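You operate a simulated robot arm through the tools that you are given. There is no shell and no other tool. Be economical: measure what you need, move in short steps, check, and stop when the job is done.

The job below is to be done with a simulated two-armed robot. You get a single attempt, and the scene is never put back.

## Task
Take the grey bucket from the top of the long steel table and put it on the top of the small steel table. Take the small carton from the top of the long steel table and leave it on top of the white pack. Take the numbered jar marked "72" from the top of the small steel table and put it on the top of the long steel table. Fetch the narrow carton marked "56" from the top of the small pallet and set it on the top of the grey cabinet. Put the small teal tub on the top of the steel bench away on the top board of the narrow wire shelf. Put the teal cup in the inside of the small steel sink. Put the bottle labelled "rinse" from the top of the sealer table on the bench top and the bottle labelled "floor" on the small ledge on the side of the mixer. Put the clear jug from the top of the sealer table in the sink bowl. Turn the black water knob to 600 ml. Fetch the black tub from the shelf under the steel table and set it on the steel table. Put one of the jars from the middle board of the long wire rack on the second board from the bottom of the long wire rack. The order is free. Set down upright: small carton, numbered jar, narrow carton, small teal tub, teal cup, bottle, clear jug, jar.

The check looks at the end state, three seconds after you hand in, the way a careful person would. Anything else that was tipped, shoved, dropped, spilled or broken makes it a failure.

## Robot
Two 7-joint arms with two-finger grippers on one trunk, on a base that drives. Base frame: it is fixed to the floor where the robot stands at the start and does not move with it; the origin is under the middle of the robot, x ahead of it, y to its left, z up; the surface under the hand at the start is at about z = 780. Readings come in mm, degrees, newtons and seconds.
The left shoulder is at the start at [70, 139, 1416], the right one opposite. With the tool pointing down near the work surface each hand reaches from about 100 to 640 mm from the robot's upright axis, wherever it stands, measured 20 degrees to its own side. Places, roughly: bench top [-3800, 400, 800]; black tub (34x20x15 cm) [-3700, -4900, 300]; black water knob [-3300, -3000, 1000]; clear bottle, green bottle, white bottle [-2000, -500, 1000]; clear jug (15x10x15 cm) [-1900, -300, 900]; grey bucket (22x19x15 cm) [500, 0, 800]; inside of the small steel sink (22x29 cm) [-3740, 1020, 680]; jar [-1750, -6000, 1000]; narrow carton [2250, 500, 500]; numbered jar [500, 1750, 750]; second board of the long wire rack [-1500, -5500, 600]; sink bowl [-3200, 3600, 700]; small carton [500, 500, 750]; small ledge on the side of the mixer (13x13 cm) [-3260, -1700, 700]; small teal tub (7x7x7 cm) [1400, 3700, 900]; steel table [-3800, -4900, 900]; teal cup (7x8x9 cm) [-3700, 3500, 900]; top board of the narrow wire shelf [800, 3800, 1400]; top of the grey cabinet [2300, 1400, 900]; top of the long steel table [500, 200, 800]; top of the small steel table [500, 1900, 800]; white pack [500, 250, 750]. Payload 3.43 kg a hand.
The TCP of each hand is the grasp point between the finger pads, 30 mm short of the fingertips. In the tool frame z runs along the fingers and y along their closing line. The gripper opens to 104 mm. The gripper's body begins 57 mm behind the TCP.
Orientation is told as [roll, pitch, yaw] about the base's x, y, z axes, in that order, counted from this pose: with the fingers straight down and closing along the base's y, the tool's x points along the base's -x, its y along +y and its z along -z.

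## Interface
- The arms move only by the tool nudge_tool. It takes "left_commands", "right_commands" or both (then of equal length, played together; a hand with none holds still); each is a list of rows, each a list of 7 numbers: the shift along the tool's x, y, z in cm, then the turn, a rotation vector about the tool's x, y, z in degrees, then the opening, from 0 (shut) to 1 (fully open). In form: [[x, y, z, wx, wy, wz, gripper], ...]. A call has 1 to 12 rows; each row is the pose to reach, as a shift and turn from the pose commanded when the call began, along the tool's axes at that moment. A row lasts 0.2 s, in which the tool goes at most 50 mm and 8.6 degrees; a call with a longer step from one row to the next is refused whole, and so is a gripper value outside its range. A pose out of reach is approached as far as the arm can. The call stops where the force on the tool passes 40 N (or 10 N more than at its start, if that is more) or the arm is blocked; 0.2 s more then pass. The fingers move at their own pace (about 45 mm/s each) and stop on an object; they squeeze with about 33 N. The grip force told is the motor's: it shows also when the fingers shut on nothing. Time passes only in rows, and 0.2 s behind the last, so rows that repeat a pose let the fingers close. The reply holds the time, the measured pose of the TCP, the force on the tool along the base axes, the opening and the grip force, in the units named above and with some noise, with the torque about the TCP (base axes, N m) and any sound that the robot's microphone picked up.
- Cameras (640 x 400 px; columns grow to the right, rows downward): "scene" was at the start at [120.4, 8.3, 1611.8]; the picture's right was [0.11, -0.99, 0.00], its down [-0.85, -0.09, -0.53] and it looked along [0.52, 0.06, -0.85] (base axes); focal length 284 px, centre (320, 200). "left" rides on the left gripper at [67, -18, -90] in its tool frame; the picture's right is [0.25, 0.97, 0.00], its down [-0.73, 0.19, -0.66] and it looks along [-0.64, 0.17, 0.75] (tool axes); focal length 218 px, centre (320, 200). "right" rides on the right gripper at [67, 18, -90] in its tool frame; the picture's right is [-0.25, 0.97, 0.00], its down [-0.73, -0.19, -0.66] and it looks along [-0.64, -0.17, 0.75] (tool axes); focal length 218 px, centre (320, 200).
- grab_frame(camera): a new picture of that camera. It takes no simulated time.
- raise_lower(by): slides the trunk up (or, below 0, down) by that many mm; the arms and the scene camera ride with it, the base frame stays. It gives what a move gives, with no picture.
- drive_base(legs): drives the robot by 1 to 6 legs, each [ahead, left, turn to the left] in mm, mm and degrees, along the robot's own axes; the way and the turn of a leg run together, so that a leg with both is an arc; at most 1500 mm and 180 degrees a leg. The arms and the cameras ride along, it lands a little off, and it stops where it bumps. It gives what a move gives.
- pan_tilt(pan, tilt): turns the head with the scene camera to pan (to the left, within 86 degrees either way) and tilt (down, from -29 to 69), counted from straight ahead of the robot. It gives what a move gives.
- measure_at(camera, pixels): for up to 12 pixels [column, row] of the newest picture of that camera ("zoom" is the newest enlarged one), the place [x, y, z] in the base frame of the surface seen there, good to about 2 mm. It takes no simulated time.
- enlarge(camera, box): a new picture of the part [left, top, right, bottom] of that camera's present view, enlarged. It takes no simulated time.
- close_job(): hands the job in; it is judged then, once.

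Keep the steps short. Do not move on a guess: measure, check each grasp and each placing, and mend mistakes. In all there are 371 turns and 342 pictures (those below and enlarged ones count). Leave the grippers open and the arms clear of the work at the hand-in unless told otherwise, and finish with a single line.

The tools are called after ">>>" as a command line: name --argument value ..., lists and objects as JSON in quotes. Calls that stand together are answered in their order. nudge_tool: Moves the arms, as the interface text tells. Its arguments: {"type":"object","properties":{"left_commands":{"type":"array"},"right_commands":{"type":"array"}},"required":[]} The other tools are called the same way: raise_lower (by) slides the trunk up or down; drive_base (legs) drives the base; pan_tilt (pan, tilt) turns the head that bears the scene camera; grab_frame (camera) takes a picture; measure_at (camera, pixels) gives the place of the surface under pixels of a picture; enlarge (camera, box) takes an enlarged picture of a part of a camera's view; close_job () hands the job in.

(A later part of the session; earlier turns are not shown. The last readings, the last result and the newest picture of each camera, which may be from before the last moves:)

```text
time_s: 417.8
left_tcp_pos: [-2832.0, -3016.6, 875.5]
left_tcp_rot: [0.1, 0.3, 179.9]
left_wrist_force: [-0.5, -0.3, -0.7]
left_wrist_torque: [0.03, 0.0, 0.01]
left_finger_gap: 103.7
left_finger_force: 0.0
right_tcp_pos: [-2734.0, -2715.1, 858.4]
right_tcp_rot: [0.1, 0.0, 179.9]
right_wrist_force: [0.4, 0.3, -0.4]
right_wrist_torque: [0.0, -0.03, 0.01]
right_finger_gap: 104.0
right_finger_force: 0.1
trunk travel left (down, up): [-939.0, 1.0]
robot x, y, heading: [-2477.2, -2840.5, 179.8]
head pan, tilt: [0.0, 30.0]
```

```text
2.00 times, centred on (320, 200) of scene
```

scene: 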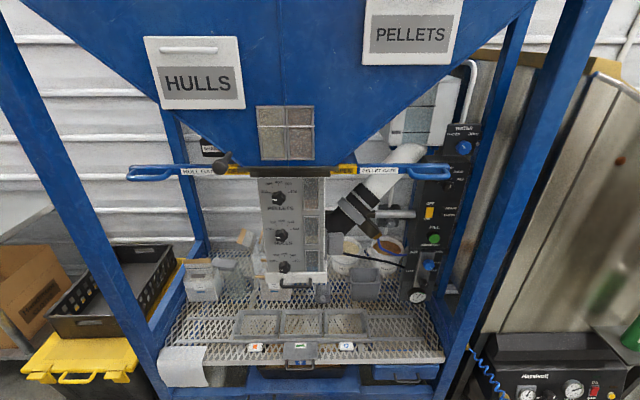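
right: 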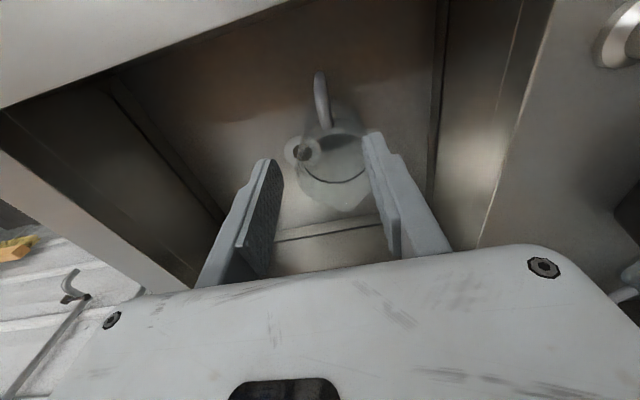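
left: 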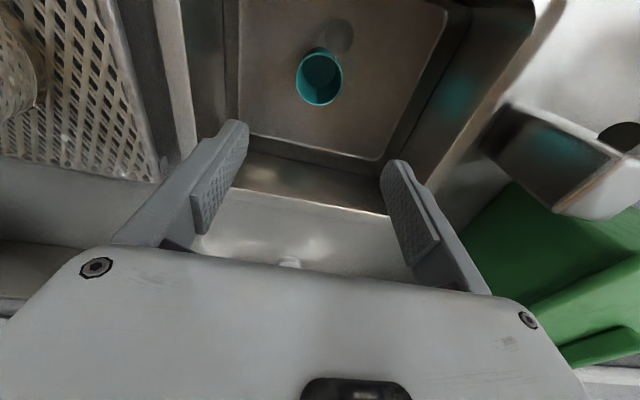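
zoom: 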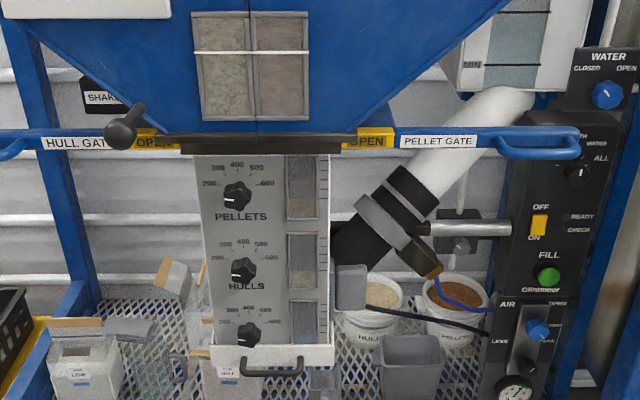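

>>> enlarge --camera "scene" --box '[262, 245, 312, 285]'

>>> enlarge --camera "scene" --box '[255, 175, 325, 250]'

>>> measure_at --camera "scene" --pixels '[[284, 267], [281, 235], [278, 198], [305, 267], [270, 255], [300, 285], [320, 290], [270, 272], [266, 285], [300, 250]]'

```text
10.00 times, centred on (287, 265) of scene
```

zoom: 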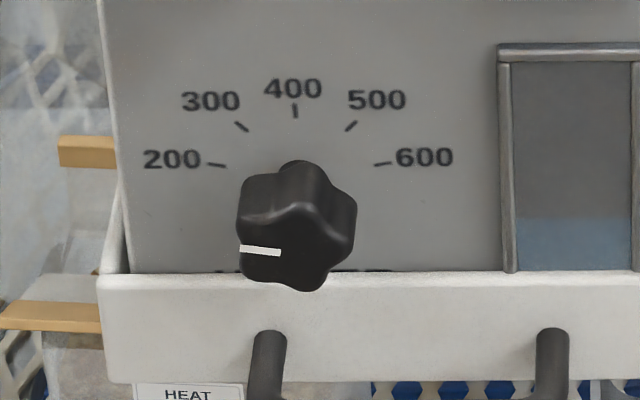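

```text
5.33 times, centred on (290, 212) of scene
```

zoom: 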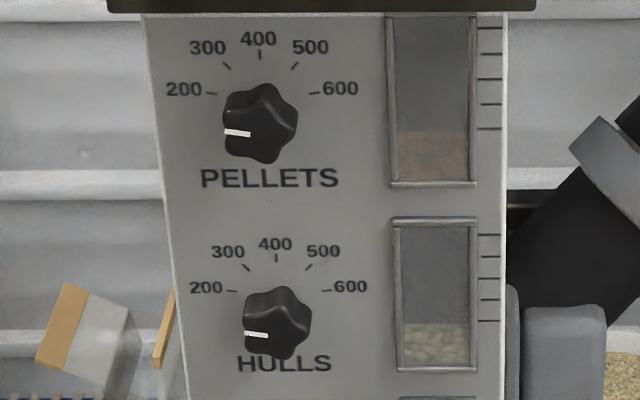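

```text
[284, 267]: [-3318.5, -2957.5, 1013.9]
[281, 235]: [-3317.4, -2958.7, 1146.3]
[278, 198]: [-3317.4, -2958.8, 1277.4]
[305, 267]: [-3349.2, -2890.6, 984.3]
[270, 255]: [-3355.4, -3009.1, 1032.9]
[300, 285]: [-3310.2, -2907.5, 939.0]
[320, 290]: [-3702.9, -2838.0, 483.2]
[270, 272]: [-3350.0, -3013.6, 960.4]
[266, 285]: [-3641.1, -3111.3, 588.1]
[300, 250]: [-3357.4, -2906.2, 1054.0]
```

The bottom knob is WATER, now at 200. Scale marks at 165°, 127.5°, 90°, 52.5°, 15°: 600 needs 150° clockwise. I measure the knob, panel and lip below precisely.

>>> enlarge --camera "scene" --box '[262, 245, 312, 285]'

>>> measure_at --camera "zoom" --pixels '[[420, 266], [420, 285], [420, 370], [180, 290], [242, 220], [352, 225], [297, 165], [310, 285], [300, 240], [265, 380], [555, 380], [270, 335]]'

```text
10.00 times, centred on (287, 265) of scene
```

zoom: 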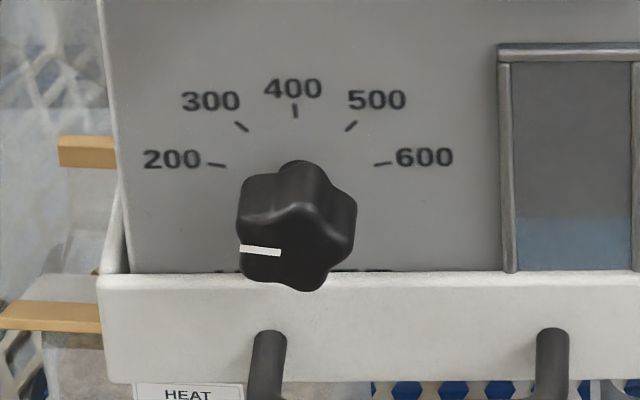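

```text
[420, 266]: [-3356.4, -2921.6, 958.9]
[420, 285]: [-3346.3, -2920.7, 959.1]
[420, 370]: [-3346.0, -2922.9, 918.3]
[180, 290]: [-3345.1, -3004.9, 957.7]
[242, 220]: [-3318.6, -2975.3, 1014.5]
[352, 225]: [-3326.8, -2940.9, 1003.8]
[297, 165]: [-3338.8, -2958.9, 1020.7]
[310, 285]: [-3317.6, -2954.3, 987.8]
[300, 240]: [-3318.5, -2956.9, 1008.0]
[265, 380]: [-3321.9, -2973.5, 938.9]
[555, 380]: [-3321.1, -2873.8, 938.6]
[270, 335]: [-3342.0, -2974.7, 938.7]
```

Knob centre ≈(y −2957, z 1005), face x −3318, panel x −3356. I raise the left hand and tilt it 90° so the fingers point at the panel.

>>> nudge_tool --left_commands '[[-2.6, 0, -2.2, 0, 0, 0, 1], [-5.2, 0, -4.4, 0, 0, 0, 1], [-7.8, 0, -6.6, 0, 0, 0, 1], [-10.4, 0, -8.8, 0, 0, 0, 1], [-13, 0, -11, 0, 0, 0, 1], [-13, 0, -11, 0, 0, 0, 1]]'

>>> nudge_tool --left_commands '[[0, 0, 0, 0, -8.2, 0, 1], [0, 0, 0, 0, -16.4, 0, 1], [0, 0, 0, 0, -24.6, 0, 1], [0, 0, 0, 0, -32.8, 0, 1], [0, 0, 0, 0, -41, 0, 1], [0, 0, 0, 0, -49.2, 0, 1], [0, 0, 0, 0, -57.4, 0, 1], [0, 0, 0, 0, -65.6, 0, 0.6], [0, 0, 0, 0, -73.8, 0, 0.6], [0, 0, 0, 0, -82, 0, 0.6], [0, 0, 0, 0, -90, 0, 0.6], [0, 0, 0, 0, -90, 0, 0.6]]'

```text
time_s: 419.2
left_tcp_pos: [-2961.0, -3017.8, 984.9]
left_tcp_rot: [0.0, 0.3, 179.9]
left_wrist_force: [-0.2, -0.1, 0.1]
left_wrist_torque: [0.01, 0.04, -0.02]
left_finger_gap: 103.9
left_finger_force: 0.1
right_tcp_pos: [-2733.1, -2716.8, 858.5]
right_tcp_rot: [0.1, -0.1, 179.9]
right_wrist_force: [0.0, -0.8, -0.4]
right_wrist_torque: [0.01, 0.03, 0.02]
right_finger_gap: 104.3
right_finger_force: 0.1
trunk travel left (down, up): [-939.0, 1.0]
robot x, y, heading: [-2476.6, -2841.8, 179.9]
head pan, tilt: [0.0, 30.0]
```

```text
time_s: 421.8
left_tcp_pos: [-2962.4, -3017.8, 985.4]
left_tcp_rot: [0.0, -89.7, 179.8]
left_wrist_force: [0.5, 1.3, 0.3]
left_wrist_torque: [-0.01, -0.01, -0.02]
left_finger_gap: 62.4
left_finger_force: 0.1
right_tcp_pos: [-2734.9, -2716.6, 859.4]
right_tcp_rot: [0.1, 0.0, 180.0]
right_wrist_force: [0.7, 0.5, -0.3]
right_wrist_torque: [0.0, -0.03, 0.0]
right_finger_gap: 104.1
right_finger_force: 0.0
trunk travel left (down, up): [-939.0, 1.0]
robot x, y, heading: [-2476.0, -2839.4, 180.1]
head pan, tilt: [0.0, 30.0]
```

Tilted. I drive ahead 265 and right 60, then pre-roll the hand −37° and raise 20 mm.

>>> drive_base --legs '[[265, -60, 0]]'

>>> nudge_tool --left_commands '[[-0.5, 0, 0, 0, 0, -8, 0.6], [-1, 0, 0, 0, 0, -16, 0.6], [-1.5, 0, 0, 0, 0, -24, 0.6], [-2, 0, 0, 0, 0, -32, 0.6], [-2, 0, 0, 0, 0, -37.5, 0.6], [-2, 0, 0, 0, 0, -37.5, 0.6]]'

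>>> grab_frame --camera "left"

>>> grab_frame --camera "scene"

```text
time_s: 423.7
left_tcp_pos: [-3221.3, -2955.2, 985.2]
left_tcp_rot: [-6.2, -89.9, -174.1]
left_wrist_force: [-0.8, -0.7, -0.5]
left_wrist_torque: [0.02, -0.04, 0.02]
left_finger_gap: 62.5
left_finger_force: 0.1
right_tcp_pos: [-2991.7, -2655.8, 858.6]
right_tcp_rot: [0.0, 0.0, 179.7]
right_wrist_force: [0.1, -0.1, -0.2]
right_wrist_torque: [0.01, 0.02, 0.02]
right_finger_gap: 103.9
right_finger_force: 0.0
trunk travel left (down, up): [-939.0, 1.0]
robot x, y, heading: [-2732.5, -2780.9, 179.6]
head pan, tilt: [0.0, 30.0]
```

```text
time_s: 425.1
left_tcp_pos: [-3223.3, -2955.5, 1007.4]
left_tcp_rot: [-89.6, -52.5, -90.7]
left_wrist_force: [0.3, -0.1, 0.7]
left_wrist_torque: [0.02, 0.01, 0.0]
left_finger_gap: 62.4
left_finger_force: 0.0
right_tcp_pos: [-2993.5, -2654.7, 857.1]
right_tcp_rot: [0.1, -0.1, 179.7]
right_wrist_force: [0.4, 0.4, 0.2]
right_wrist_torque: [0.03, -0.01, 0.02]
right_finger_gap: 103.9
right_finger_force: 0.0
trunk travel left (down, up): [-939.0, 1.0]
robot x, y, heading: [-2731.3, -2781.2, 180.0]
head pan, tilt: [0.0, 30.0]
```

```text
187 pictures are left
```

left: 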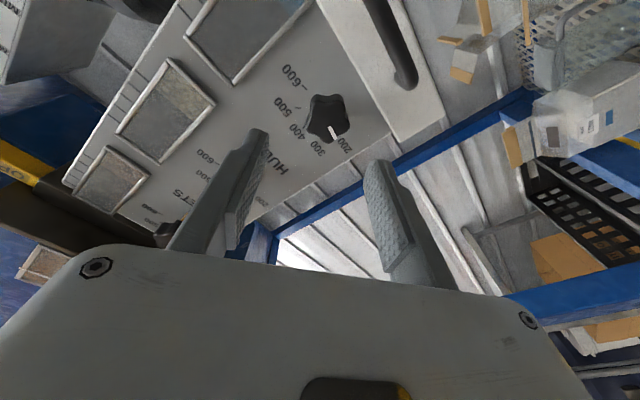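

```text
186 pictures are left
```

scene: 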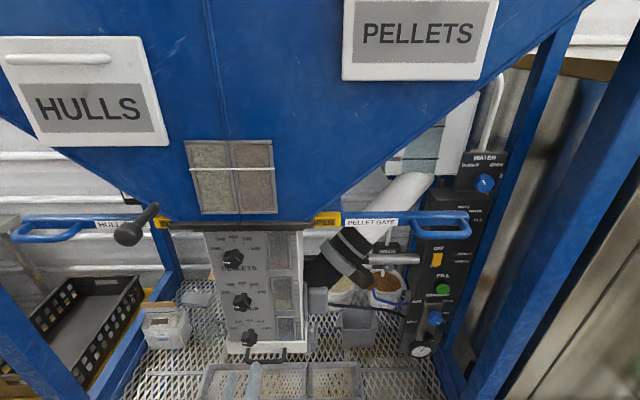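

>>> enlarge --camera "left" --box '[250, 50, 400, 180]'

>>> measure_at --camera "zoom" --pixels '[[250, 290], [325, 295], [400, 285], [325, 205], [340, 370], [235, 160], [280, 245], [345, 330], [370, 350], [300, 340], [255, 385]]'

```text
3.08 times, centred on (325, 115) of left
```

zoom: 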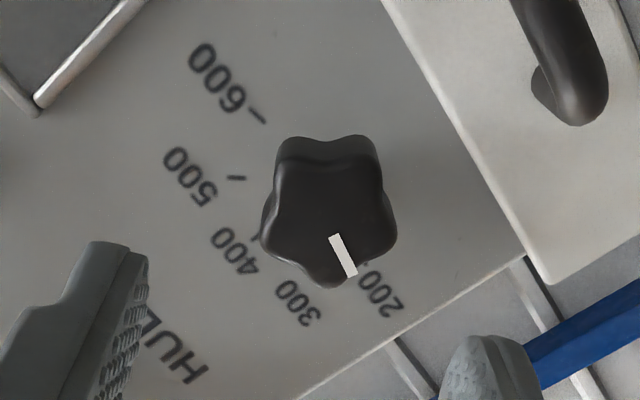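

```text
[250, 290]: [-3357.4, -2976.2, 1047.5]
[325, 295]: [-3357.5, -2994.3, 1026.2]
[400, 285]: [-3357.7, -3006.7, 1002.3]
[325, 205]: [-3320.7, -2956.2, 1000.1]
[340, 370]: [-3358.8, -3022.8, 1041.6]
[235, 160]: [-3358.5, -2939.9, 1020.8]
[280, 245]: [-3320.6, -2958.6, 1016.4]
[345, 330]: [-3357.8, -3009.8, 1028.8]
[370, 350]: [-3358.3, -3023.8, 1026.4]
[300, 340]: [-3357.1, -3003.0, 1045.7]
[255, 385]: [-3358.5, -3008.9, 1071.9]
```

>>> measure_at --camera "zoom" --pixels '[[285, 172], [376, 168], [388, 232], [330, 276], [270, 232], [328, 213], [355, 268], [333, 240]]'

```text
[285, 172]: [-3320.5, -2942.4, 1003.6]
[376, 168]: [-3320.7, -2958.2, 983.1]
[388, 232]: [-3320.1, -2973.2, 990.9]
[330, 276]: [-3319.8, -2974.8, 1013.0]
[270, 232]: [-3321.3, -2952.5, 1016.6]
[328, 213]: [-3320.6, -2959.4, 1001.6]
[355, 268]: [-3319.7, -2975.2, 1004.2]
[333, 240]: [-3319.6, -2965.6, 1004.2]
```

Knob centre (y −2960, z 1001.5); at this roll one finger meets a lobe, the other a valley. I align, advance 95 mm and close.

>>> nudge_tool --left_commands '[[0.2, 0.72, 2, 0, 0, 0, 0.6], [0.2, 0.72, 5, 0, 0, 0, 0.6], [0.2, 0.72, 8, 0, 0, 0, 0.6], [0.2, 0.72, 9.4, 0, 0, 0, 0.6], [0.2, 0.72, 9.4, 0, 0, 0, 0.6]]'

>>> grab_frame --camera "left"

```text
time_s: 426.3
left_tcp_pos: [-3316.3, -2958.5, 999.4]
left_tcp_rot: [-89.5, -52.5, -90.6]
left_wrist_force: [-0.1, -0.2, 0.6]
left_wrist_torque: [0.0, -0.01, -0.05]
left_finger_gap: 62.5
left_finger_force: 0.0
right_tcp_pos: [-2993.5, -2655.4, 857.5]
right_tcp_rot: [0.1, 0.0, 179.7]
right_wrist_force: [-0.8, 0.4, -0.4]
right_wrist_torque: [0.01, 0.01, -0.03]
right_finger_gap: 104.1
right_finger_force: 0.0
trunk travel left (down, up): [-939.0, 1.0]
robot x, y, heading: [-2737.7, -2781.5, 179.8]
head pan, tilt: [0.0, 30.0]
```

```text
184 pictures are left
```

left: 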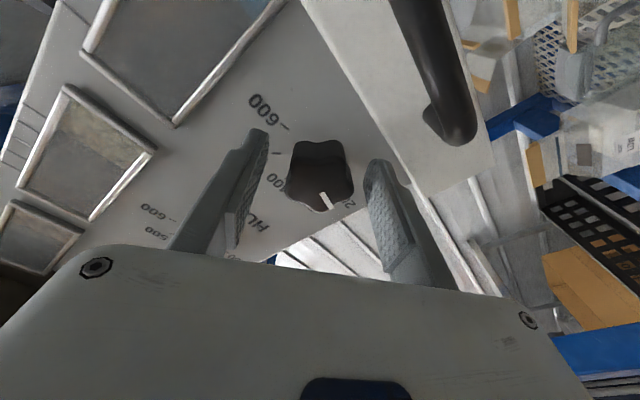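

The knob is between the finger tips. I close.

>>> nudge_tool --left_commands '[[0, 0, 0, 0, 0, 0, 0.3], [0, 0, 0, 0, 0, 0, 0], [0, 0, 0, 0, 0, 0, 0], [0, 0, 0, 0, 0, 0, 0]]'

>>> grab_frame --camera "left"

```text
time_s: 427.3
left_tcp_pos: [-3315.7, -2958.9, 999.3]
left_tcp_rot: [-89.5, -52.5, -90.8]
left_wrist_force: [-1.3, -1.6, -0.3]
left_wrist_torque: [-0.01, -0.52, 0.61]
left_finger_gap: 41.3
left_finger_force: 44.9
right_tcp_pos: [-2992.9, -2655.1, 857.9]
right_tcp_rot: [0.1, 0.0, 179.7]
right_wrist_force: [0.2, -0.2, -0.6]
right_wrist_torque: [-0.05, 0.0, 0.01]
right_finger_gap: 103.9
right_finger_force: 0.1
trunk travel left (down, up): [-939.0, 1.0]
robot x, y, heading: [-2738.0, -2782.5, 179.8]
head pan, tilt: [0.0, 30.0]
```

```text
183 pictures are left
```

left: 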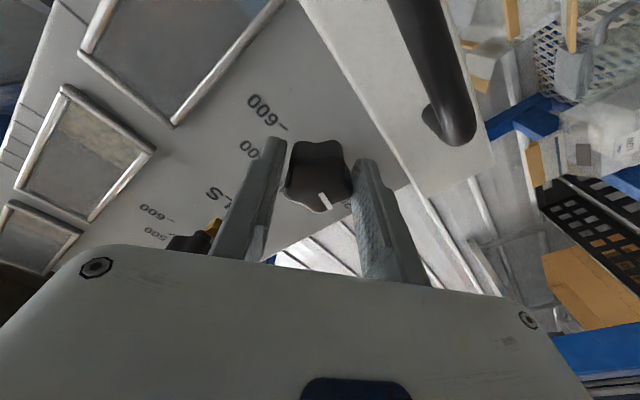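

Gripped. I turn 38° clockwise and check.

>>> nudge_tool --left_commands '[[0, 0, 0, 0, 0, 7.5, 0], [0, 0, 0, 0, 0, 15, 0], [0, 0, 0, 0, 0, 22.5, 0], [0, 0, 0, 0, 0, 30, 0], [0, 0, 0, 0, 0, 37.5, 0], [0, 0, 0, 0, 0, 37.5, 0]]'

>>> grab_frame --camera "left"

>>> pan_tilt --pan 12 --tilt 45

>>> grab_frame --camera "scene"

```text
time_s: 428.7
left_tcp_pos: [-3315.6, -2961.5, 998.1]
left_tcp_rot: [18.6, -89.8, 161.2]
left_wrist_force: [4.2, -9.2, 2.4]
left_wrist_torque: [0.02, -0.48, 1.37]
left_finger_gap: 41.1
left_finger_force: 44.6
right_tcp_pos: [-2991.6, -2656.7, 858.9]
right_tcp_rot: [0.0, 0.0, 179.8]
right_wrist_force: [1.1, -0.7, -0.3]
right_wrist_torque: [0.04, 0.04, -0.01]
right_finger_gap: 104.2
right_finger_force: 0.0
trunk travel left (down, up): [-939.0, 1.0]
robot x, y, heading: [-2736.5, -2780.7, 180.0]
head pan, tilt: [0.0, 30.0]
```

```text
182 pictures are left
```

left: 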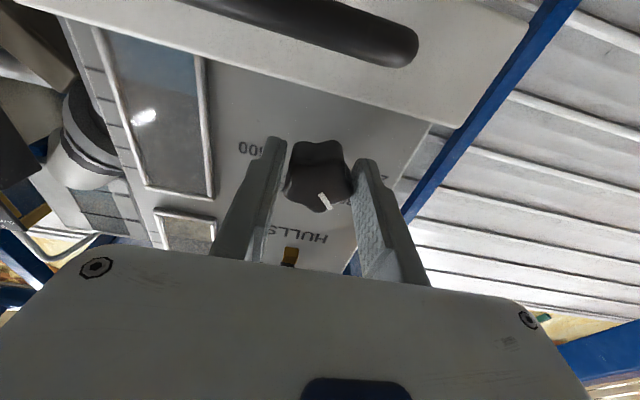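

```text
time_s: 429.4
left_tcp_pos: [-3314.7, -2961.0, 998.6]
left_tcp_rot: [-21.4, -89.8, -158.9]
left_wrist_force: [3.5, -10.6, 1.5]
left_wrist_torque: [0.02, 0.11, 1.15]
left_finger_gap: 41.0
left_finger_force: 45.4
right_tcp_pos: [-2992.4, -2656.8, 858.9]
right_tcp_rot: [0.0, 0.0, 179.8]
right_wrist_force: [-0.8, 0.1, 0.0]
right_wrist_torque: [-0.02, 0.01, 0.01]
right_finger_gap: 103.9
right_finger_force: 0.1
trunk travel left (down, up): [-939.0, 1.0]
robot x, y, heading: [-2733.6, -2776.9, 179.7]
head pan, tilt: [12.0, 45.0]
```

```text
181 pictures are left
```

scene: 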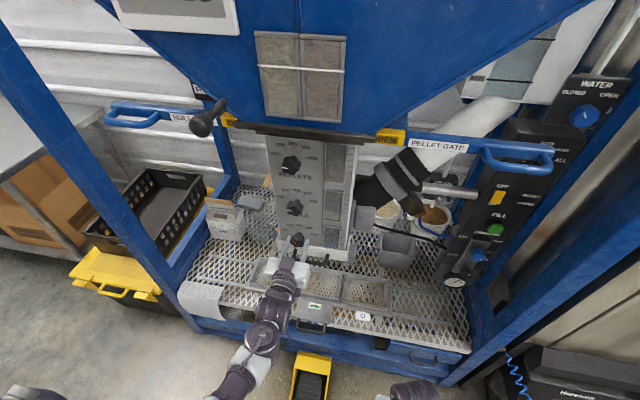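

The pointer turns with the fingers. I turn another 37.5°.

>>> nudge_tool --left_commands '[[0, 0, 0, 0, 0, 7.5, 0], [0, 0, 0, 0, 0, 15, 0], [0, 0, 0, 0, 0, 22.5, 0], [0, 0, 0, 0, 0, 30, 0], [0, 0, 0, 0, 0, 37.5, 0], [0, 0, 0, 0, 0, 37.5, 0]]'

>>> grab_frame --camera "left"

```text
time_s: 430.8
left_tcp_pos: [-3316.0, -2963.5, 999.4]
left_tcp_rot: [89.9, -52.4, 90.1]
left_wrist_force: [3.3, -19.9, 5.9]
left_wrist_torque: [0.06, 0.18, 1.03]
left_finger_gap: 41.1
left_finger_force: 45.2
right_tcp_pos: [-2992.3, -2657.3, 858.4]
right_tcp_rot: [-0.1, 0.0, 179.8]
right_wrist_force: [0.2, 0.0, -0.1]
right_wrist_torque: [0.02, -0.01, -0.03]
right_finger_gap: 103.8
right_finger_force: 0.0
trunk travel left (down, up): [-939.0, 1.0]
robot x, y, heading: [-2735.5, -2777.2, 179.9]
head pan, tilt: [12.0, 45.0]
```

```text
180 pictures are left
```

left: 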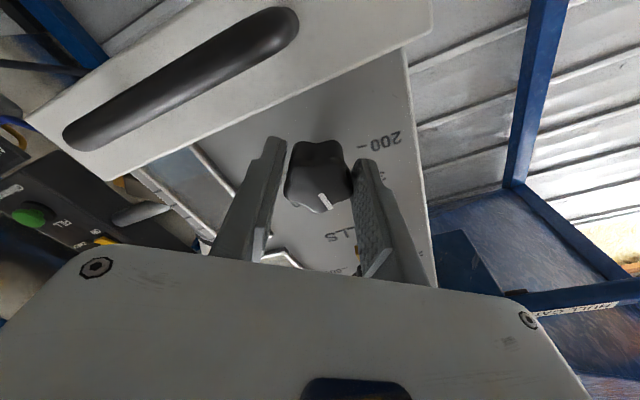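

75° done; a side force of 20 N has built up from slight off-centre. I relieve it by shifting 5 mm and continue turning 37.5°.

>>> nudge_tool --left_commands '[[0.3, 0.4, 0, 0, 0, 0, 0], [0.3, 0.4, 0, 0, 0, 7.5, 0], [0.3, 0.4, 0, 0, 0, 15, 0], [0.3, 0.4, 0, 0, 0, 22.5, 0], [0.3, 0.4, 0, 0, 0, 30, 0], [0.3, 0.4, 0, 0, 0, 37.5, 0], [0.3, 0.4, 0, 0, 0, 37.5, 0]]'

>>> grab_frame --camera "left"

```text
time_s: 432.4
left_tcp_pos: [-3315.6, -2967.2, 1000.9]
left_tcp_rot: [90.3, -15.0, 89.6]
left_wrist_force: [-9.7, -15.7, 26.6]
left_wrist_torque: [0.15, 0.46, -0.87]
left_finger_gap: 41.3
left_finger_force: 44.8
right_tcp_pos: [-2992.2, -2657.6, 859.3]
right_tcp_rot: [0.0, -0.1, 179.7]
right_wrist_force: [0.1, 0.1, 0.4]
right_wrist_torque: [-0.02, -0.03, -0.01]
right_finger_gap: 104.1
right_finger_force: 0.0
trunk travel left (down, up): [-939.0, 1.0]
robot x, y, heading: [-2732.9, -2785.6, 180.0]
head pan, tilt: [12.0, 45.0]
```

```text
179 pictures are left
```

left: 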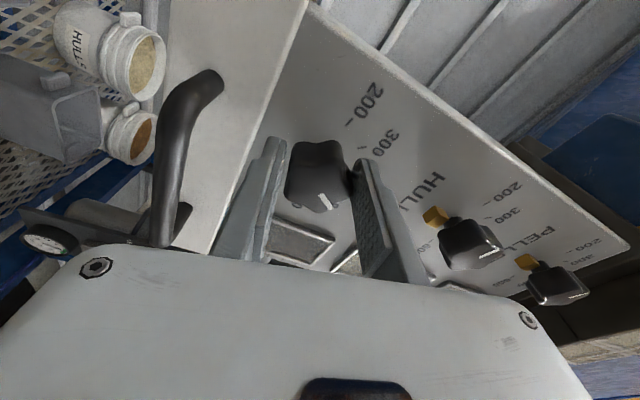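

112.5° done. Forces are rising, so I release a little, draw back 50 mm and look at the pointer.

>>> nudge_tool --left_commands '[[0, 0, 0, 0, 0, 0, 0.47], [0, 0, 0, 0, 0, 0, 0.47], [0, 0, 0, 0, 0, 0, 0.47], [0, 0, -3, 0, 0, 0, 0.5], [0, 0, -6, 0, 0, 0, 0.55], [0, 0, -9, 0, 0, 0, 0.6], [0, 0, -9, 0, 0, 0, 0.6]]'

>>> nudge_tool --left_commands '[[0, 0, 0, 0, 0, -8, 0.6], [0, 0, 0, 0, 0, -16, 0.6], [0, 0, 0, 0, 0, -24, 0.6], [0, 0, 0, 0, 0, -32, 0.6], [0, 0, 0, 0, 0, -40, 0.6], [0, 0, 0, 0, 0, -48, 0.6], [0, 0, 0, 0, 0, -56, 0.6], [0, 0, 0, 0, 0, -64, 0.6], [0, 0, 0, 0, 0, -72, 0.6], [0, 0, 0, 0, 0, -75, 0.6], [0, 0, 0, 0, 0, -75, 0.6]]'

>>> grab_frame --camera "left"

>>> enlarge --camera "left" --box '[240, 50, 400, 180]'

```text
time_s: 434.0
left_tcp_pos: [-3226.6, -2963.6, 997.8]
left_tcp_rot: [89.6, -15.0, 89.7]
left_wrist_force: [-1.0, -0.3, -0.8]
left_wrist_torque: [-0.02, -0.01, 0.0]
left_finger_gap: 62.5
left_finger_force: 0.0
right_tcp_pos: [-2993.7, -2654.8, 857.7]
right_tcp_rot: [0.2, 0.2, 179.7]
right_wrist_force: [0.2, 0.2, -0.5]
right_wrist_torque: [0.0, -0.01, -0.02]
right_finger_gap: 104.3
right_finger_force: 0.1
trunk travel left (down, up): [-939.0, 1.0]
robot x, y, heading: [-2733.2, -2784.1, 179.6]
head pan, tilt: [12.0, 45.0]
```

```text
time_s: 436.4
left_tcp_pos: [-3224.9, -2965.0, 998.2]
left_tcp_rot: [-14.5, -89.8, -165.8]
left_wrist_force: [-0.3, 0.3, 0.4]
left_wrist_torque: [0.0, 0.0, -0.02]
left_finger_gap: 62.5
left_finger_force: 0.0
right_tcp_pos: [-2992.6, -2655.6, 858.5]
right_tcp_rot: [0.1, 0.0, 179.8]
right_wrist_force: [0.2, 0.0, 0.2]
right_wrist_torque: [0.0, -0.01, 0.01]
right_finger_gap: 103.8
right_finger_force: 0.0
trunk travel left (down, up): [-939.0, 1.0]
robot x, y, heading: [-2732.7, -2781.2, 179.6]
head pan, tilt: [12.0, 45.0]
```

```text
178 pictures are left
```

left: 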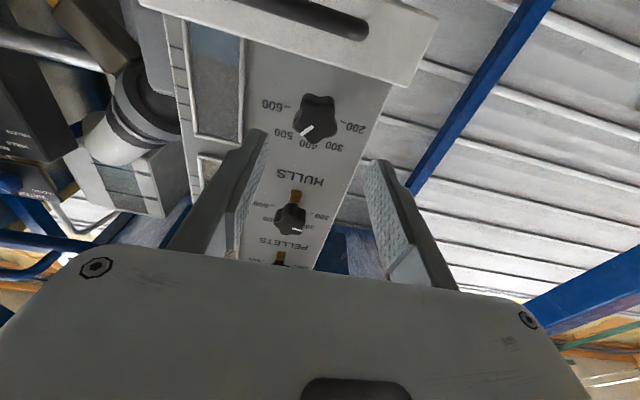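

```text
3.08 times, centred on (320, 115) of left
```

zoom: 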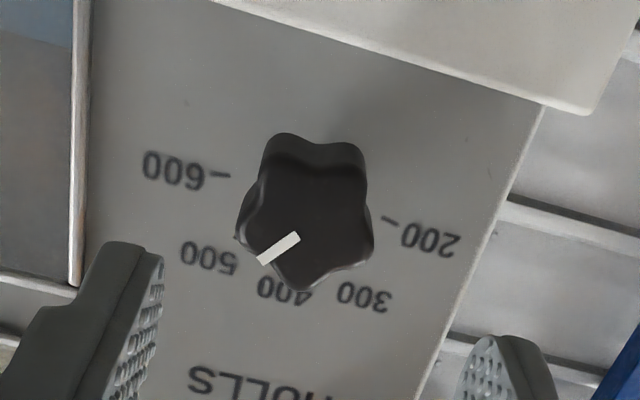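

>>> measure_at --camera "zoom" --pixels '[[261, 258], [296, 237], [282, 160], [352, 165], [365, 240], [310, 280], [245, 232], [306, 215], [220, 176], [390, 221]]'

```text
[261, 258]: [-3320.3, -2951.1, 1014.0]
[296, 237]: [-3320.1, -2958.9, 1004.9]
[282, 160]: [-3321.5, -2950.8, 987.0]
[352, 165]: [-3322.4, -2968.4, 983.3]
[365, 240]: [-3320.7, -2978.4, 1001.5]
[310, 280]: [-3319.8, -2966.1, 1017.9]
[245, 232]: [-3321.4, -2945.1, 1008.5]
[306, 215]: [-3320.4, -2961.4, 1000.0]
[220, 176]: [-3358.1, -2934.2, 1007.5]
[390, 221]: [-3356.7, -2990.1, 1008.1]
```

Pointer reads ≈51° (the 500 mark); dial centre (−2962, 1000). 36° remain. I regrip with an 8° roll, centred.

>>> nudge_tool --left_commands '[[-0.2, -0.3, 1, 0, 0, 8, 0.6], [-0.2, -0.3, 5, 0, 0, 8, 0.6], [-0.2, -0.3, 8, 0, 0, 8, 0.6], [-0.2, -0.3, 9.2, 0, 0, 8, 0.6], [-0.2, -0.3, 9.2, 0, 0, 8, 0.3], [-0.2, -0.3, 9.2, 0, 0, 8, 0], [-0.2, -0.3, 9.2, 0, 0, 8, 0], [-0.2, -0.3, 9.2, 0, 0, 8, 0]]'

>>> nudge_tool --left_commands '[[0, 0, 0, 0, 0, 7.3, 0], [0, 0, 0, 0, 0, 14.6, 0], [0, 0, 0, 0, 0, 21.9, 0], [0, 0, 0, 0, 0, 29.2, 0], [0, 0, 0, 0, 0, 36.5, 0], [0, 0, 0, 0, 0, 36.5, 0]]'

>>> grab_frame --camera "left"

```text
time_s: 438.2
left_tcp_pos: [-3317.7, -2962.9, 999.0]
left_tcp_rot: [87.9, -82.0, 91.6]
left_wrist_force: [-0.2, 6.6, -2.5]
left_wrist_torque: [-0.01, 0.17, 0.81]
left_finger_gap: 41.7
left_finger_force: 45.1
right_tcp_pos: [-2992.2, -2653.8, 859.1]
right_tcp_rot: [0.2, 0.0, 179.6]
right_wrist_force: [-0.6, -0.3, -1.5]
right_wrist_torque: [-0.01, 0.03, 0.0]
right_finger_gap: 104.2
right_finger_force: 0.1
trunk travel left (down, up): [-939.0, 1.0]
robot x, y, heading: [-2732.7, -2780.8, 179.6]
head pan, tilt: [12.0, 45.0]
```

```text
time_s: 439.6
left_tcp_pos: [-3318.2, -2964.6, 1001.0]
left_tcp_rot: [89.8, -45.4, 90.0]
left_wrist_force: [-6.9, -8.2, 5.0]
left_wrist_torque: [0.01, 0.18, 1.4]
left_finger_gap: 41.6
left_finger_force: 44.9
right_tcp_pos: [-2993.0, -2657.0, 858.2]
right_tcp_rot: [-0.1, 0.0, 179.9]
right_wrist_force: [0.5, 0.1, -0.1]
right_wrist_torque: [0.01, -0.01, -0.01]
right_finger_gap: 104.0
right_finger_force: 0.0
trunk travel left (down, up): [-939.0, 1.0]
robot x, y, heading: [-2731.6, -2784.2, 179.8]
head pan, tilt: [12.0, 45.0]
```

```text
176 pictures are left
```

left: 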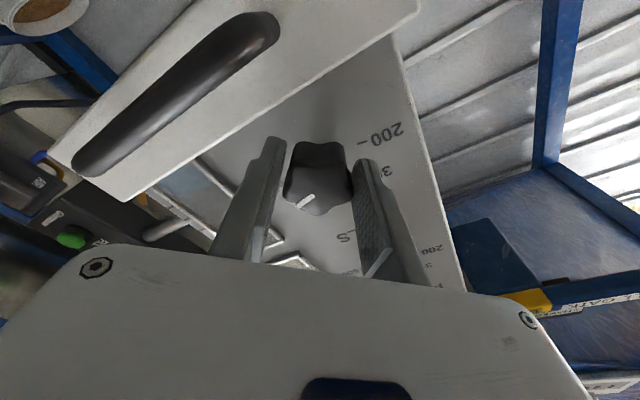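

Turned. I release, draw back and check the pointer.

>>> nudge_tool --left_commands '[[0, 0, 0, 0, 0, 0, 0.55], [0, 0, 0, 0, 0, 0, 0.6], [0, 0, 0, 0, 0, 0, 0.6], [0, 0, -3, 0, 0, 0, 0.6], [0, 0, -7, 0, 0, 0, 0.6], [0, 0, -10, 0, 0, 0, 0.6], [0, 0, -10, 0, 0, 0, 0.6]]'

>>> enlarge --camera "left" --box '[240, 50, 400, 180]'

```text
time_s: 441.2
left_tcp_pos: [-3217.0, -2964.1, 1000.2]
left_tcp_rot: [89.6, -45.4, 90.0]
left_wrist_force: [1.1, -0.4, -0.8]
left_wrist_torque: [0.01, 0.02, -0.02]
left_finger_gap: 62.5
left_finger_force: 0.0
right_tcp_pos: [-2992.7, -2655.2, 858.0]
right_tcp_rot: [0.1, 0.1, 179.7]
right_wrist_force: [0.2, 0.8, -0.4]
right_wrist_torque: [-0.01, -0.01, -0.02]
right_finger_gap: 104.0
right_finger_force: 0.0
trunk travel left (down, up): [-939.0, 1.0]
robot x, y, heading: [-2731.6, -2783.4, 179.6]
head pan, tilt: [12.0, 45.0]
```

```text
3.08 times, centred on (320, 115) of left
```

zoom: 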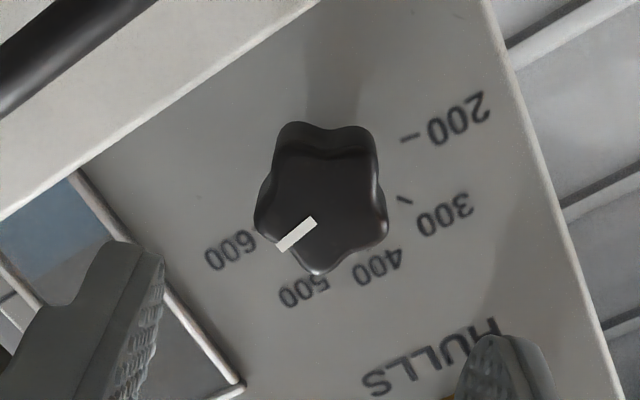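

>>> measure_at --camera "zoom" --pixels '[[281, 247], [311, 221], [295, 135], [365, 140], [382, 215], [325, 265], [260, 222], [408, 138], [300, 230]]'

```text
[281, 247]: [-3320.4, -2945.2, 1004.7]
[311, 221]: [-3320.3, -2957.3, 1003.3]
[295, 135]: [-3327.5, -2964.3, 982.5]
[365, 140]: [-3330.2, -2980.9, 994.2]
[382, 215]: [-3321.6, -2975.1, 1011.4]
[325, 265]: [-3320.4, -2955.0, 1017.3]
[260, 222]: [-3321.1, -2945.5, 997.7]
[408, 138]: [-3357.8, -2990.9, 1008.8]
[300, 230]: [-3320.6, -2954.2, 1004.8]
```

Pointer tip at 15.6° – the 600 mark. I back off 260 and check it from the scene camera.

>>> drive_base --legs '[[-260, 60, 0]]'

>>> pan_tilt --pan 0 --tilt 30

>>> enlarge --camera "scene" --box '[262, 235, 312, 285]'

```text
time_s: 443.1
left_tcp_pos: [-2963.0, -3021.7, 1000.5]
left_tcp_rot: [89.7, -45.4, 90.0]
left_wrist_force: [-0.4, -0.7, -0.2]
left_wrist_torque: [0.01, 0.02, -0.06]
left_finger_gap: 62.4
left_finger_force: 0.0
right_tcp_pos: [-2739.4, -2713.9, 858.3]
right_tcp_rot: [0.1, 0.1, 179.7]
right_wrist_force: [-0.1, -1.6, -0.2]
right_wrist_torque: [-0.05, 0.0, 0.01]
right_finger_gap: 103.7
right_finger_force: 0.1
trunk travel left (down, up): [-939.0, 1.0]
robot x, y, heading: [-2480.5, -2834.2, 179.7]
head pan, tilt: [12.0, 45.0]
```

```text
time_s: 443.9
left_tcp_pos: [-2961.3, -3021.3, 1000.5]
left_tcp_rot: [89.7, -45.5, 89.9]
left_wrist_force: [0.2, 0.5, 0.9]
left_wrist_torque: [0.02, 0.0, 0.0]
left_finger_gap: 62.6
left_finger_force: 0.0
right_tcp_pos: [-2739.2, -2714.0, 857.2]
right_tcp_rot: [0.1, -0.1, 179.7]
right_wrist_force: [-0.3, 0.5, -0.2]
right_wrist_torque: [0.0, 0.03, 0.0]
right_finger_gap: 103.9
right_finger_force: 0.0
trunk travel left (down, up): [-939.0, 1.0]
robot x, y, heading: [-2477.1, -2839.3, 179.9]
head pan, tilt: [0.0, 30.0]
```

```text
8.00 times, centred on (287, 260) of scene
```

zoom: 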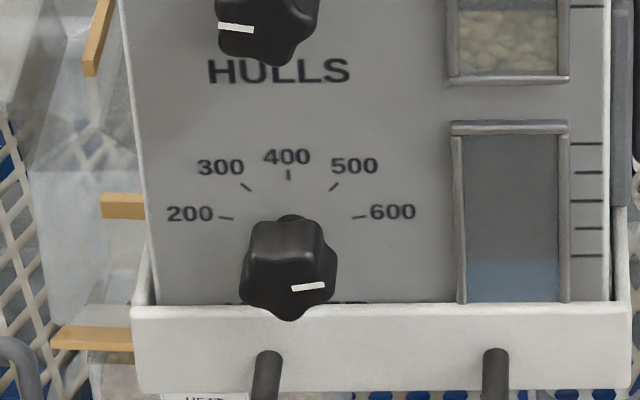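

The pointer is symmetric to its 200 position: it reads 600. I restore the left hand to fingers-down.

>>> nudge_tool --left_commands '[[0, 0, -1, 0, 0, -8, 1], [0, 0, -2, 0, 0, -16, 1], [0, 0, -3, 0, 0, -24, 1], [0, 0, -4, 0, 0, -32, 1], [0, 0, -4, 0, 0, -40, 1], [0, 0, -4, 0, 0, -44.5, 1], [0, 0, -4, 0, 0, -44.5, 1]]'

>>> nudge_tool --left_commands '[[0.5, 0, 0, 0, 8.2, 0, 1], [1, 0, 0, 0, 16.4, 0, 1], [1.5, 0, 0, 0, 24.6, 0, 1], [2, 0, 0, 0, 32.8, 0, 1], [2.5, 0, 0, 0, 41, 0, 1], [3, 0, 0, 0, 49.2, 0, 1], [3.5, 0, 0, 0, 57.4, 0, 1], [4, 0, 0, 0, 65.6, 0, 1], [4.5, 0, 0, 0, 73.8, 0, 1], [5, 0, 0, 0, 82, 0, 1], [5, 0, 0, 0, 90, 0, 1], [5, 0, 0, 0, 90, 0, 1]]'

>>> pan_tilt --pan 60 --tilt 25

>>> grab_frame --camera "scene"

```text
time_s: 445.5
left_tcp_pos: [-2923.2, -3022.4, 1000.9]
left_tcp_rot: [-21.8, -89.8, -158.5]
left_wrist_force: [-0.4, 0.1, -0.1]
left_wrist_torque: [-0.02, -0.02, 0.05]
left_finger_gap: 104.2
left_finger_force: 0.1
right_tcp_pos: [-2738.7, -2714.1, 857.6]
right_tcp_rot: [0.0, 0.0, 179.7]
right_wrist_force: [-0.3, -0.2, -0.1]
right_wrist_torque: [-0.02, -0.03, -0.02]
right_finger_gap: 104.1
right_finger_force: 0.0
trunk travel left (down, up): [-939.0, 1.0]
robot x, y, heading: [-2481.6, -2843.5, 180.0]
head pan, tilt: [0.0, 30.0]
```

```text
time_s: 448.1
left_tcp_pos: [-2922.7, -3022.6, 949.9]
left_tcp_rot: [0.0, 0.3, 179.7]
left_wrist_force: [0.0, -0.3, 0.4]
left_wrist_torque: [0.0, 0.0, 0.03]
left_finger_gap: 104.1
left_finger_force: 0.0
right_tcp_pos: [-2738.5, -2713.6, 858.0]
right_tcp_rot: [0.1, 0.0, 179.7]
right_wrist_force: [-1.1, -0.1, -0.9]
right_wrist_torque: [0.02, 0.03, 0.0]
right_finger_gap: 103.7
right_finger_force: 0.0
trunk travel left (down, up): [-939.0, 1.0]
robot x, y, heading: [-2476.9, -2839.5, 179.9]
head pan, tilt: [0.0, 30.0]
```

```text
time_s: 449.4
left_tcp_pos: [-2922.2, -3022.3, 949.6]
left_tcp_rot: [0.0, 0.2, 179.8]
left_wrist_force: [1.0, -0.8, -1.1]
left_wrist_torque: [0.0, 0.0, 0.0]
left_finger_gap: 103.9
left_finger_force: 0.0
right_tcp_pos: [-2738.1, -2712.7, 857.6]
right_tcp_rot: [0.1, -0.1, 179.6]
right_wrist_force: [-0.1, -0.6, -0.3]
right_wrist_torque: [-0.01, -0.01, 0.0]
right_finger_gap: 104.0
right_finger_force: 0.1
trunk travel left (down, up): [-939.0, 1.0]
robot x, y, heading: [-2480.9, -2835.4, 179.8]
head pan, tilt: [60.0, 25.0]
```

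```text
173 pictures are left
```

scene: 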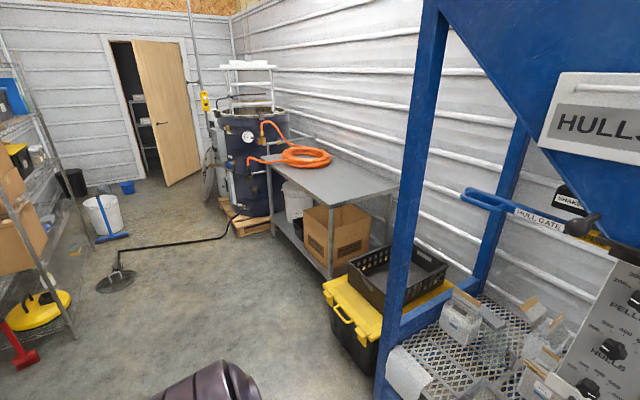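

>>> measure_at --camera "scene" --pixels '[[330, 203], [398, 184], [330, 275], [345, 375], [240, 230], [345, 300], [120, 280], [75, 340], [40, 130], [228, 235], [272, 165], [300, 210]]'

>>> enlarge --camera "scene" --box '[240, 120, 460, 340]'

```text
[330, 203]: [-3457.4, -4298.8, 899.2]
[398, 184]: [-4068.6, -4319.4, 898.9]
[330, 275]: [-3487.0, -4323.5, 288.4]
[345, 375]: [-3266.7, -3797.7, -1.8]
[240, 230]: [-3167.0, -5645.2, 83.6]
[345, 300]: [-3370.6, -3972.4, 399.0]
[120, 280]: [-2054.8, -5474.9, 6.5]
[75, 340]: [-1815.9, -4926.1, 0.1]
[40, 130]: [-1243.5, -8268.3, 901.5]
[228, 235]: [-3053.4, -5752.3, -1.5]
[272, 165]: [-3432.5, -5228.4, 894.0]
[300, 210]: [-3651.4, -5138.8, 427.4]
```

```text
1.82 times, centred on (350, 230) of scene
```

zoom: 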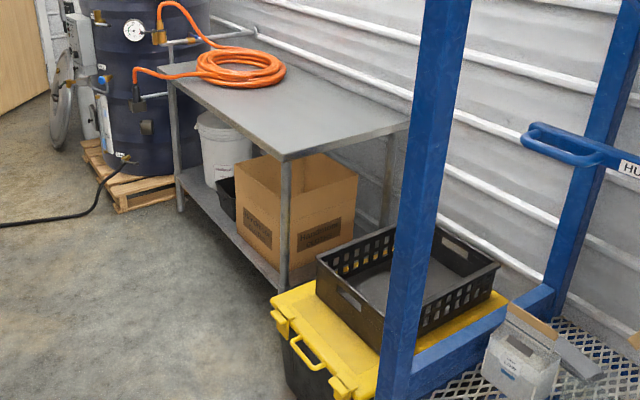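

Steel table: x −3457 front, y −4299…−5228, top 899; carton and bucket flank the tub below. I drive south to y≈−4800, keeping x≈−2550, and look at the shelf.

>>> drive_base --legs '[[0, 1000, 0], [0, 950, 0]]'

>>> pan_tilt --pan 0 --tilt 40

>>> grab_frame --camera "scene"

```text
time_s: 459.2
left_tcp_pos: [-2956.3, -4986.2, 949.4]
left_tcp_rot: [0.0, 0.2, 178.9]
left_wrist_force: [0.0, 0.1, -0.2]
left_wrist_torque: [-0.02, -0.03, 0.02]
left_finger_gap: 104.1
left_finger_force: 0.0
right_tcp_pos: [-2767.9, -4682.3, 857.2]
right_tcp_rot: [0.1, 0.0, 178.9]
right_wrist_force: [0.2, 0.2, -0.3]
right_wrist_torque: [-0.02, -0.01, -0.02]
right_finger_gap: 104.1
right_finger_force: 0.0
trunk travel left (down, up): [-939.0, 1.0]
robot x, y, heading: [-2510.3, -4815.8, 178.9]
head pan, tilt: [60.0, 25.0]
```

```text
time_s: 460.5
left_tcp_pos: [-2956.9, -4987.1, 949.4]
left_tcp_rot: [0.0, 0.2, 178.8]
left_wrist_force: [0.5, -0.2, -0.5]
left_wrist_torque: [0.03, -0.02, -0.01]
left_finger_gap: 104.2
left_finger_force: 0.1
right_tcp_pos: [-2768.2, -4682.3, 856.8]
right_tcp_rot: [0.1, 0.1, 178.8]
right_wrist_force: [0.7, -0.2, -0.2]
right_wrist_torque: [0.0, -0.03, -0.03]
right_finger_gap: 103.9
right_finger_force: 0.0
trunk travel left (down, up): [-939.0, 1.0]
robot x, y, heading: [-2511.2, -4815.2, 179.1]
head pan, tilt: [0.0, 40.0]
```

```text
171 pictures are left
```

scene: 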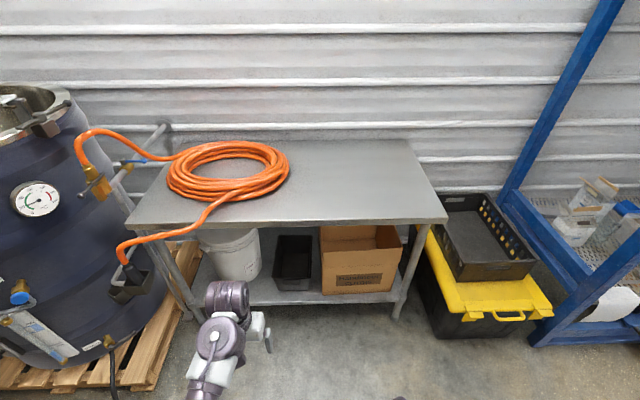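

The black tub is between bucket and carton. I lower the trunk 450 to look at it level.

>>> raise_lower --by -450

>>> pan_tilt --pan 5 --tilt 35

>>> grab_frame --camera "scene"

>>> enlarge --camera "scene" --box '[200, 170, 440, 330]'

```text
refused: -450 is not a number from -400 to 400
```

```text
time_s: 461.2
left_tcp_pos: [-2956.1, -4988.5, 948.6]
left_tcp_rot: [0.0, 0.3, 178.9]
left_wrist_force: [-0.4, 0.4, 0.2]
left_wrist_torque: [0.01, -0.04, 0.03]
left_finger_gap: 103.8
left_finger_force: 0.0
right_tcp_pos: [-2767.0, -4683.2, 857.5]
right_tcp_rot: [0.1, 0.0, 178.9]
right_wrist_force: [-0.6, 0.0, 1.0]
right_wrist_torque: [0.0, 0.01, 0.02]
right_finger_gap: 103.9
right_finger_force: 0.2
trunk travel left (down, up): [-939.0, 1.0]
robot x, y, heading: [-2510.0, -4813.6, 178.9]
head pan, tilt: [5.0, 35.0]
```

```text
170 pictures are left
```

scene: 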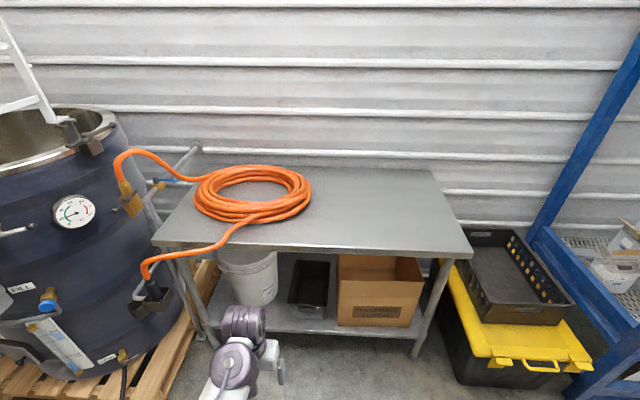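

```text
2.50 times, centred on (320, 250) of scene
```

zoom: 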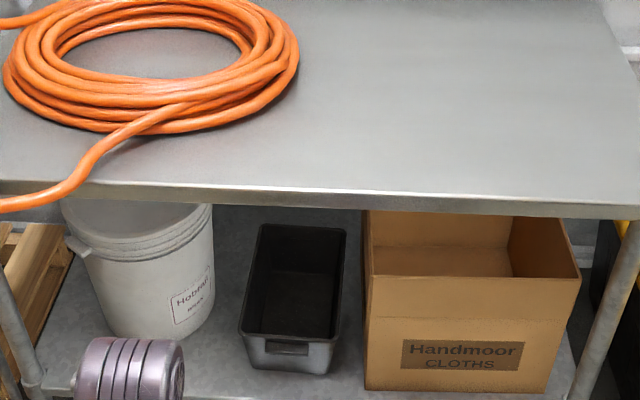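

>>> measure_at --camera "zoom" --pixels '[[243, 330], [333, 338], [263, 230], [343, 235], [290, 300], [290, 360], [368, 290], [212, 240], [205, 320], [290, 348], [350, 380], [310, 365]]'

>>> raise_lower --by -400

>>> grab_frame --camera "scene"

>>> enlarge --camera "scene" --box '[200, 120, 440, 280]'

```text
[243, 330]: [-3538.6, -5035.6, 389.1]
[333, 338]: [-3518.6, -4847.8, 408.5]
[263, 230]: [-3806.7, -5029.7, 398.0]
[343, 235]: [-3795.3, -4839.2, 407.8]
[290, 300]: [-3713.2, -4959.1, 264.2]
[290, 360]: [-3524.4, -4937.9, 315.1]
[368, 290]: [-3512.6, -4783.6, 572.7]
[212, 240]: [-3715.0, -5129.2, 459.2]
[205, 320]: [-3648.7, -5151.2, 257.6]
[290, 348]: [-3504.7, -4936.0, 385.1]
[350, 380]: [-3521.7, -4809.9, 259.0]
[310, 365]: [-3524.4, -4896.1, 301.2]
```

```text
time_s: 465.0
left_tcp_pos: [-2956.7, -4987.7, 549.2]
left_tcp_rot: [0.0, 0.2, 178.8]
left_wrist_force: [0.1, 1.0, -0.2]
left_wrist_torque: [0.02, 0.0, 0.01]
left_finger_gap: 104.0
left_finger_force: 0.0
right_tcp_pos: [-2767.7, -4682.3, 458.5]
right_tcp_rot: [0.1, 0.0, 178.8]
right_wrist_force: [-0.6, 0.8, -0.1]
right_wrist_torque: [0.01, 0.02, -0.02]
right_finger_gap: 104.0
right_finger_force: 0.0
trunk travel left (down, up): [-539.0, 401.0]
robot x, y, heading: [-2510.6, -4810.4, 178.9]
head pan, tilt: [5.0, 35.0]
```

```text
168 pictures are left
```

scene: 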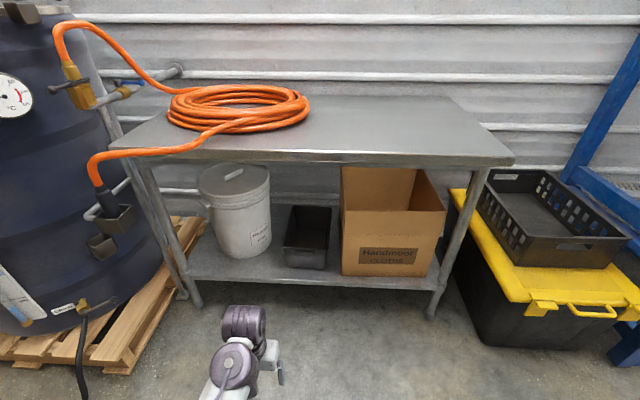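

```text
2.50 times, centred on (320, 200) of scene
```

zoom: 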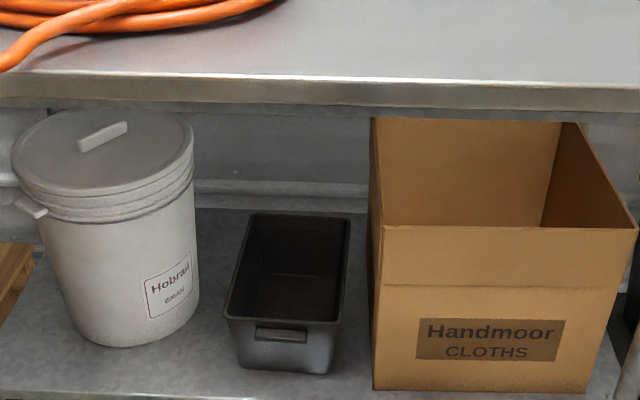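

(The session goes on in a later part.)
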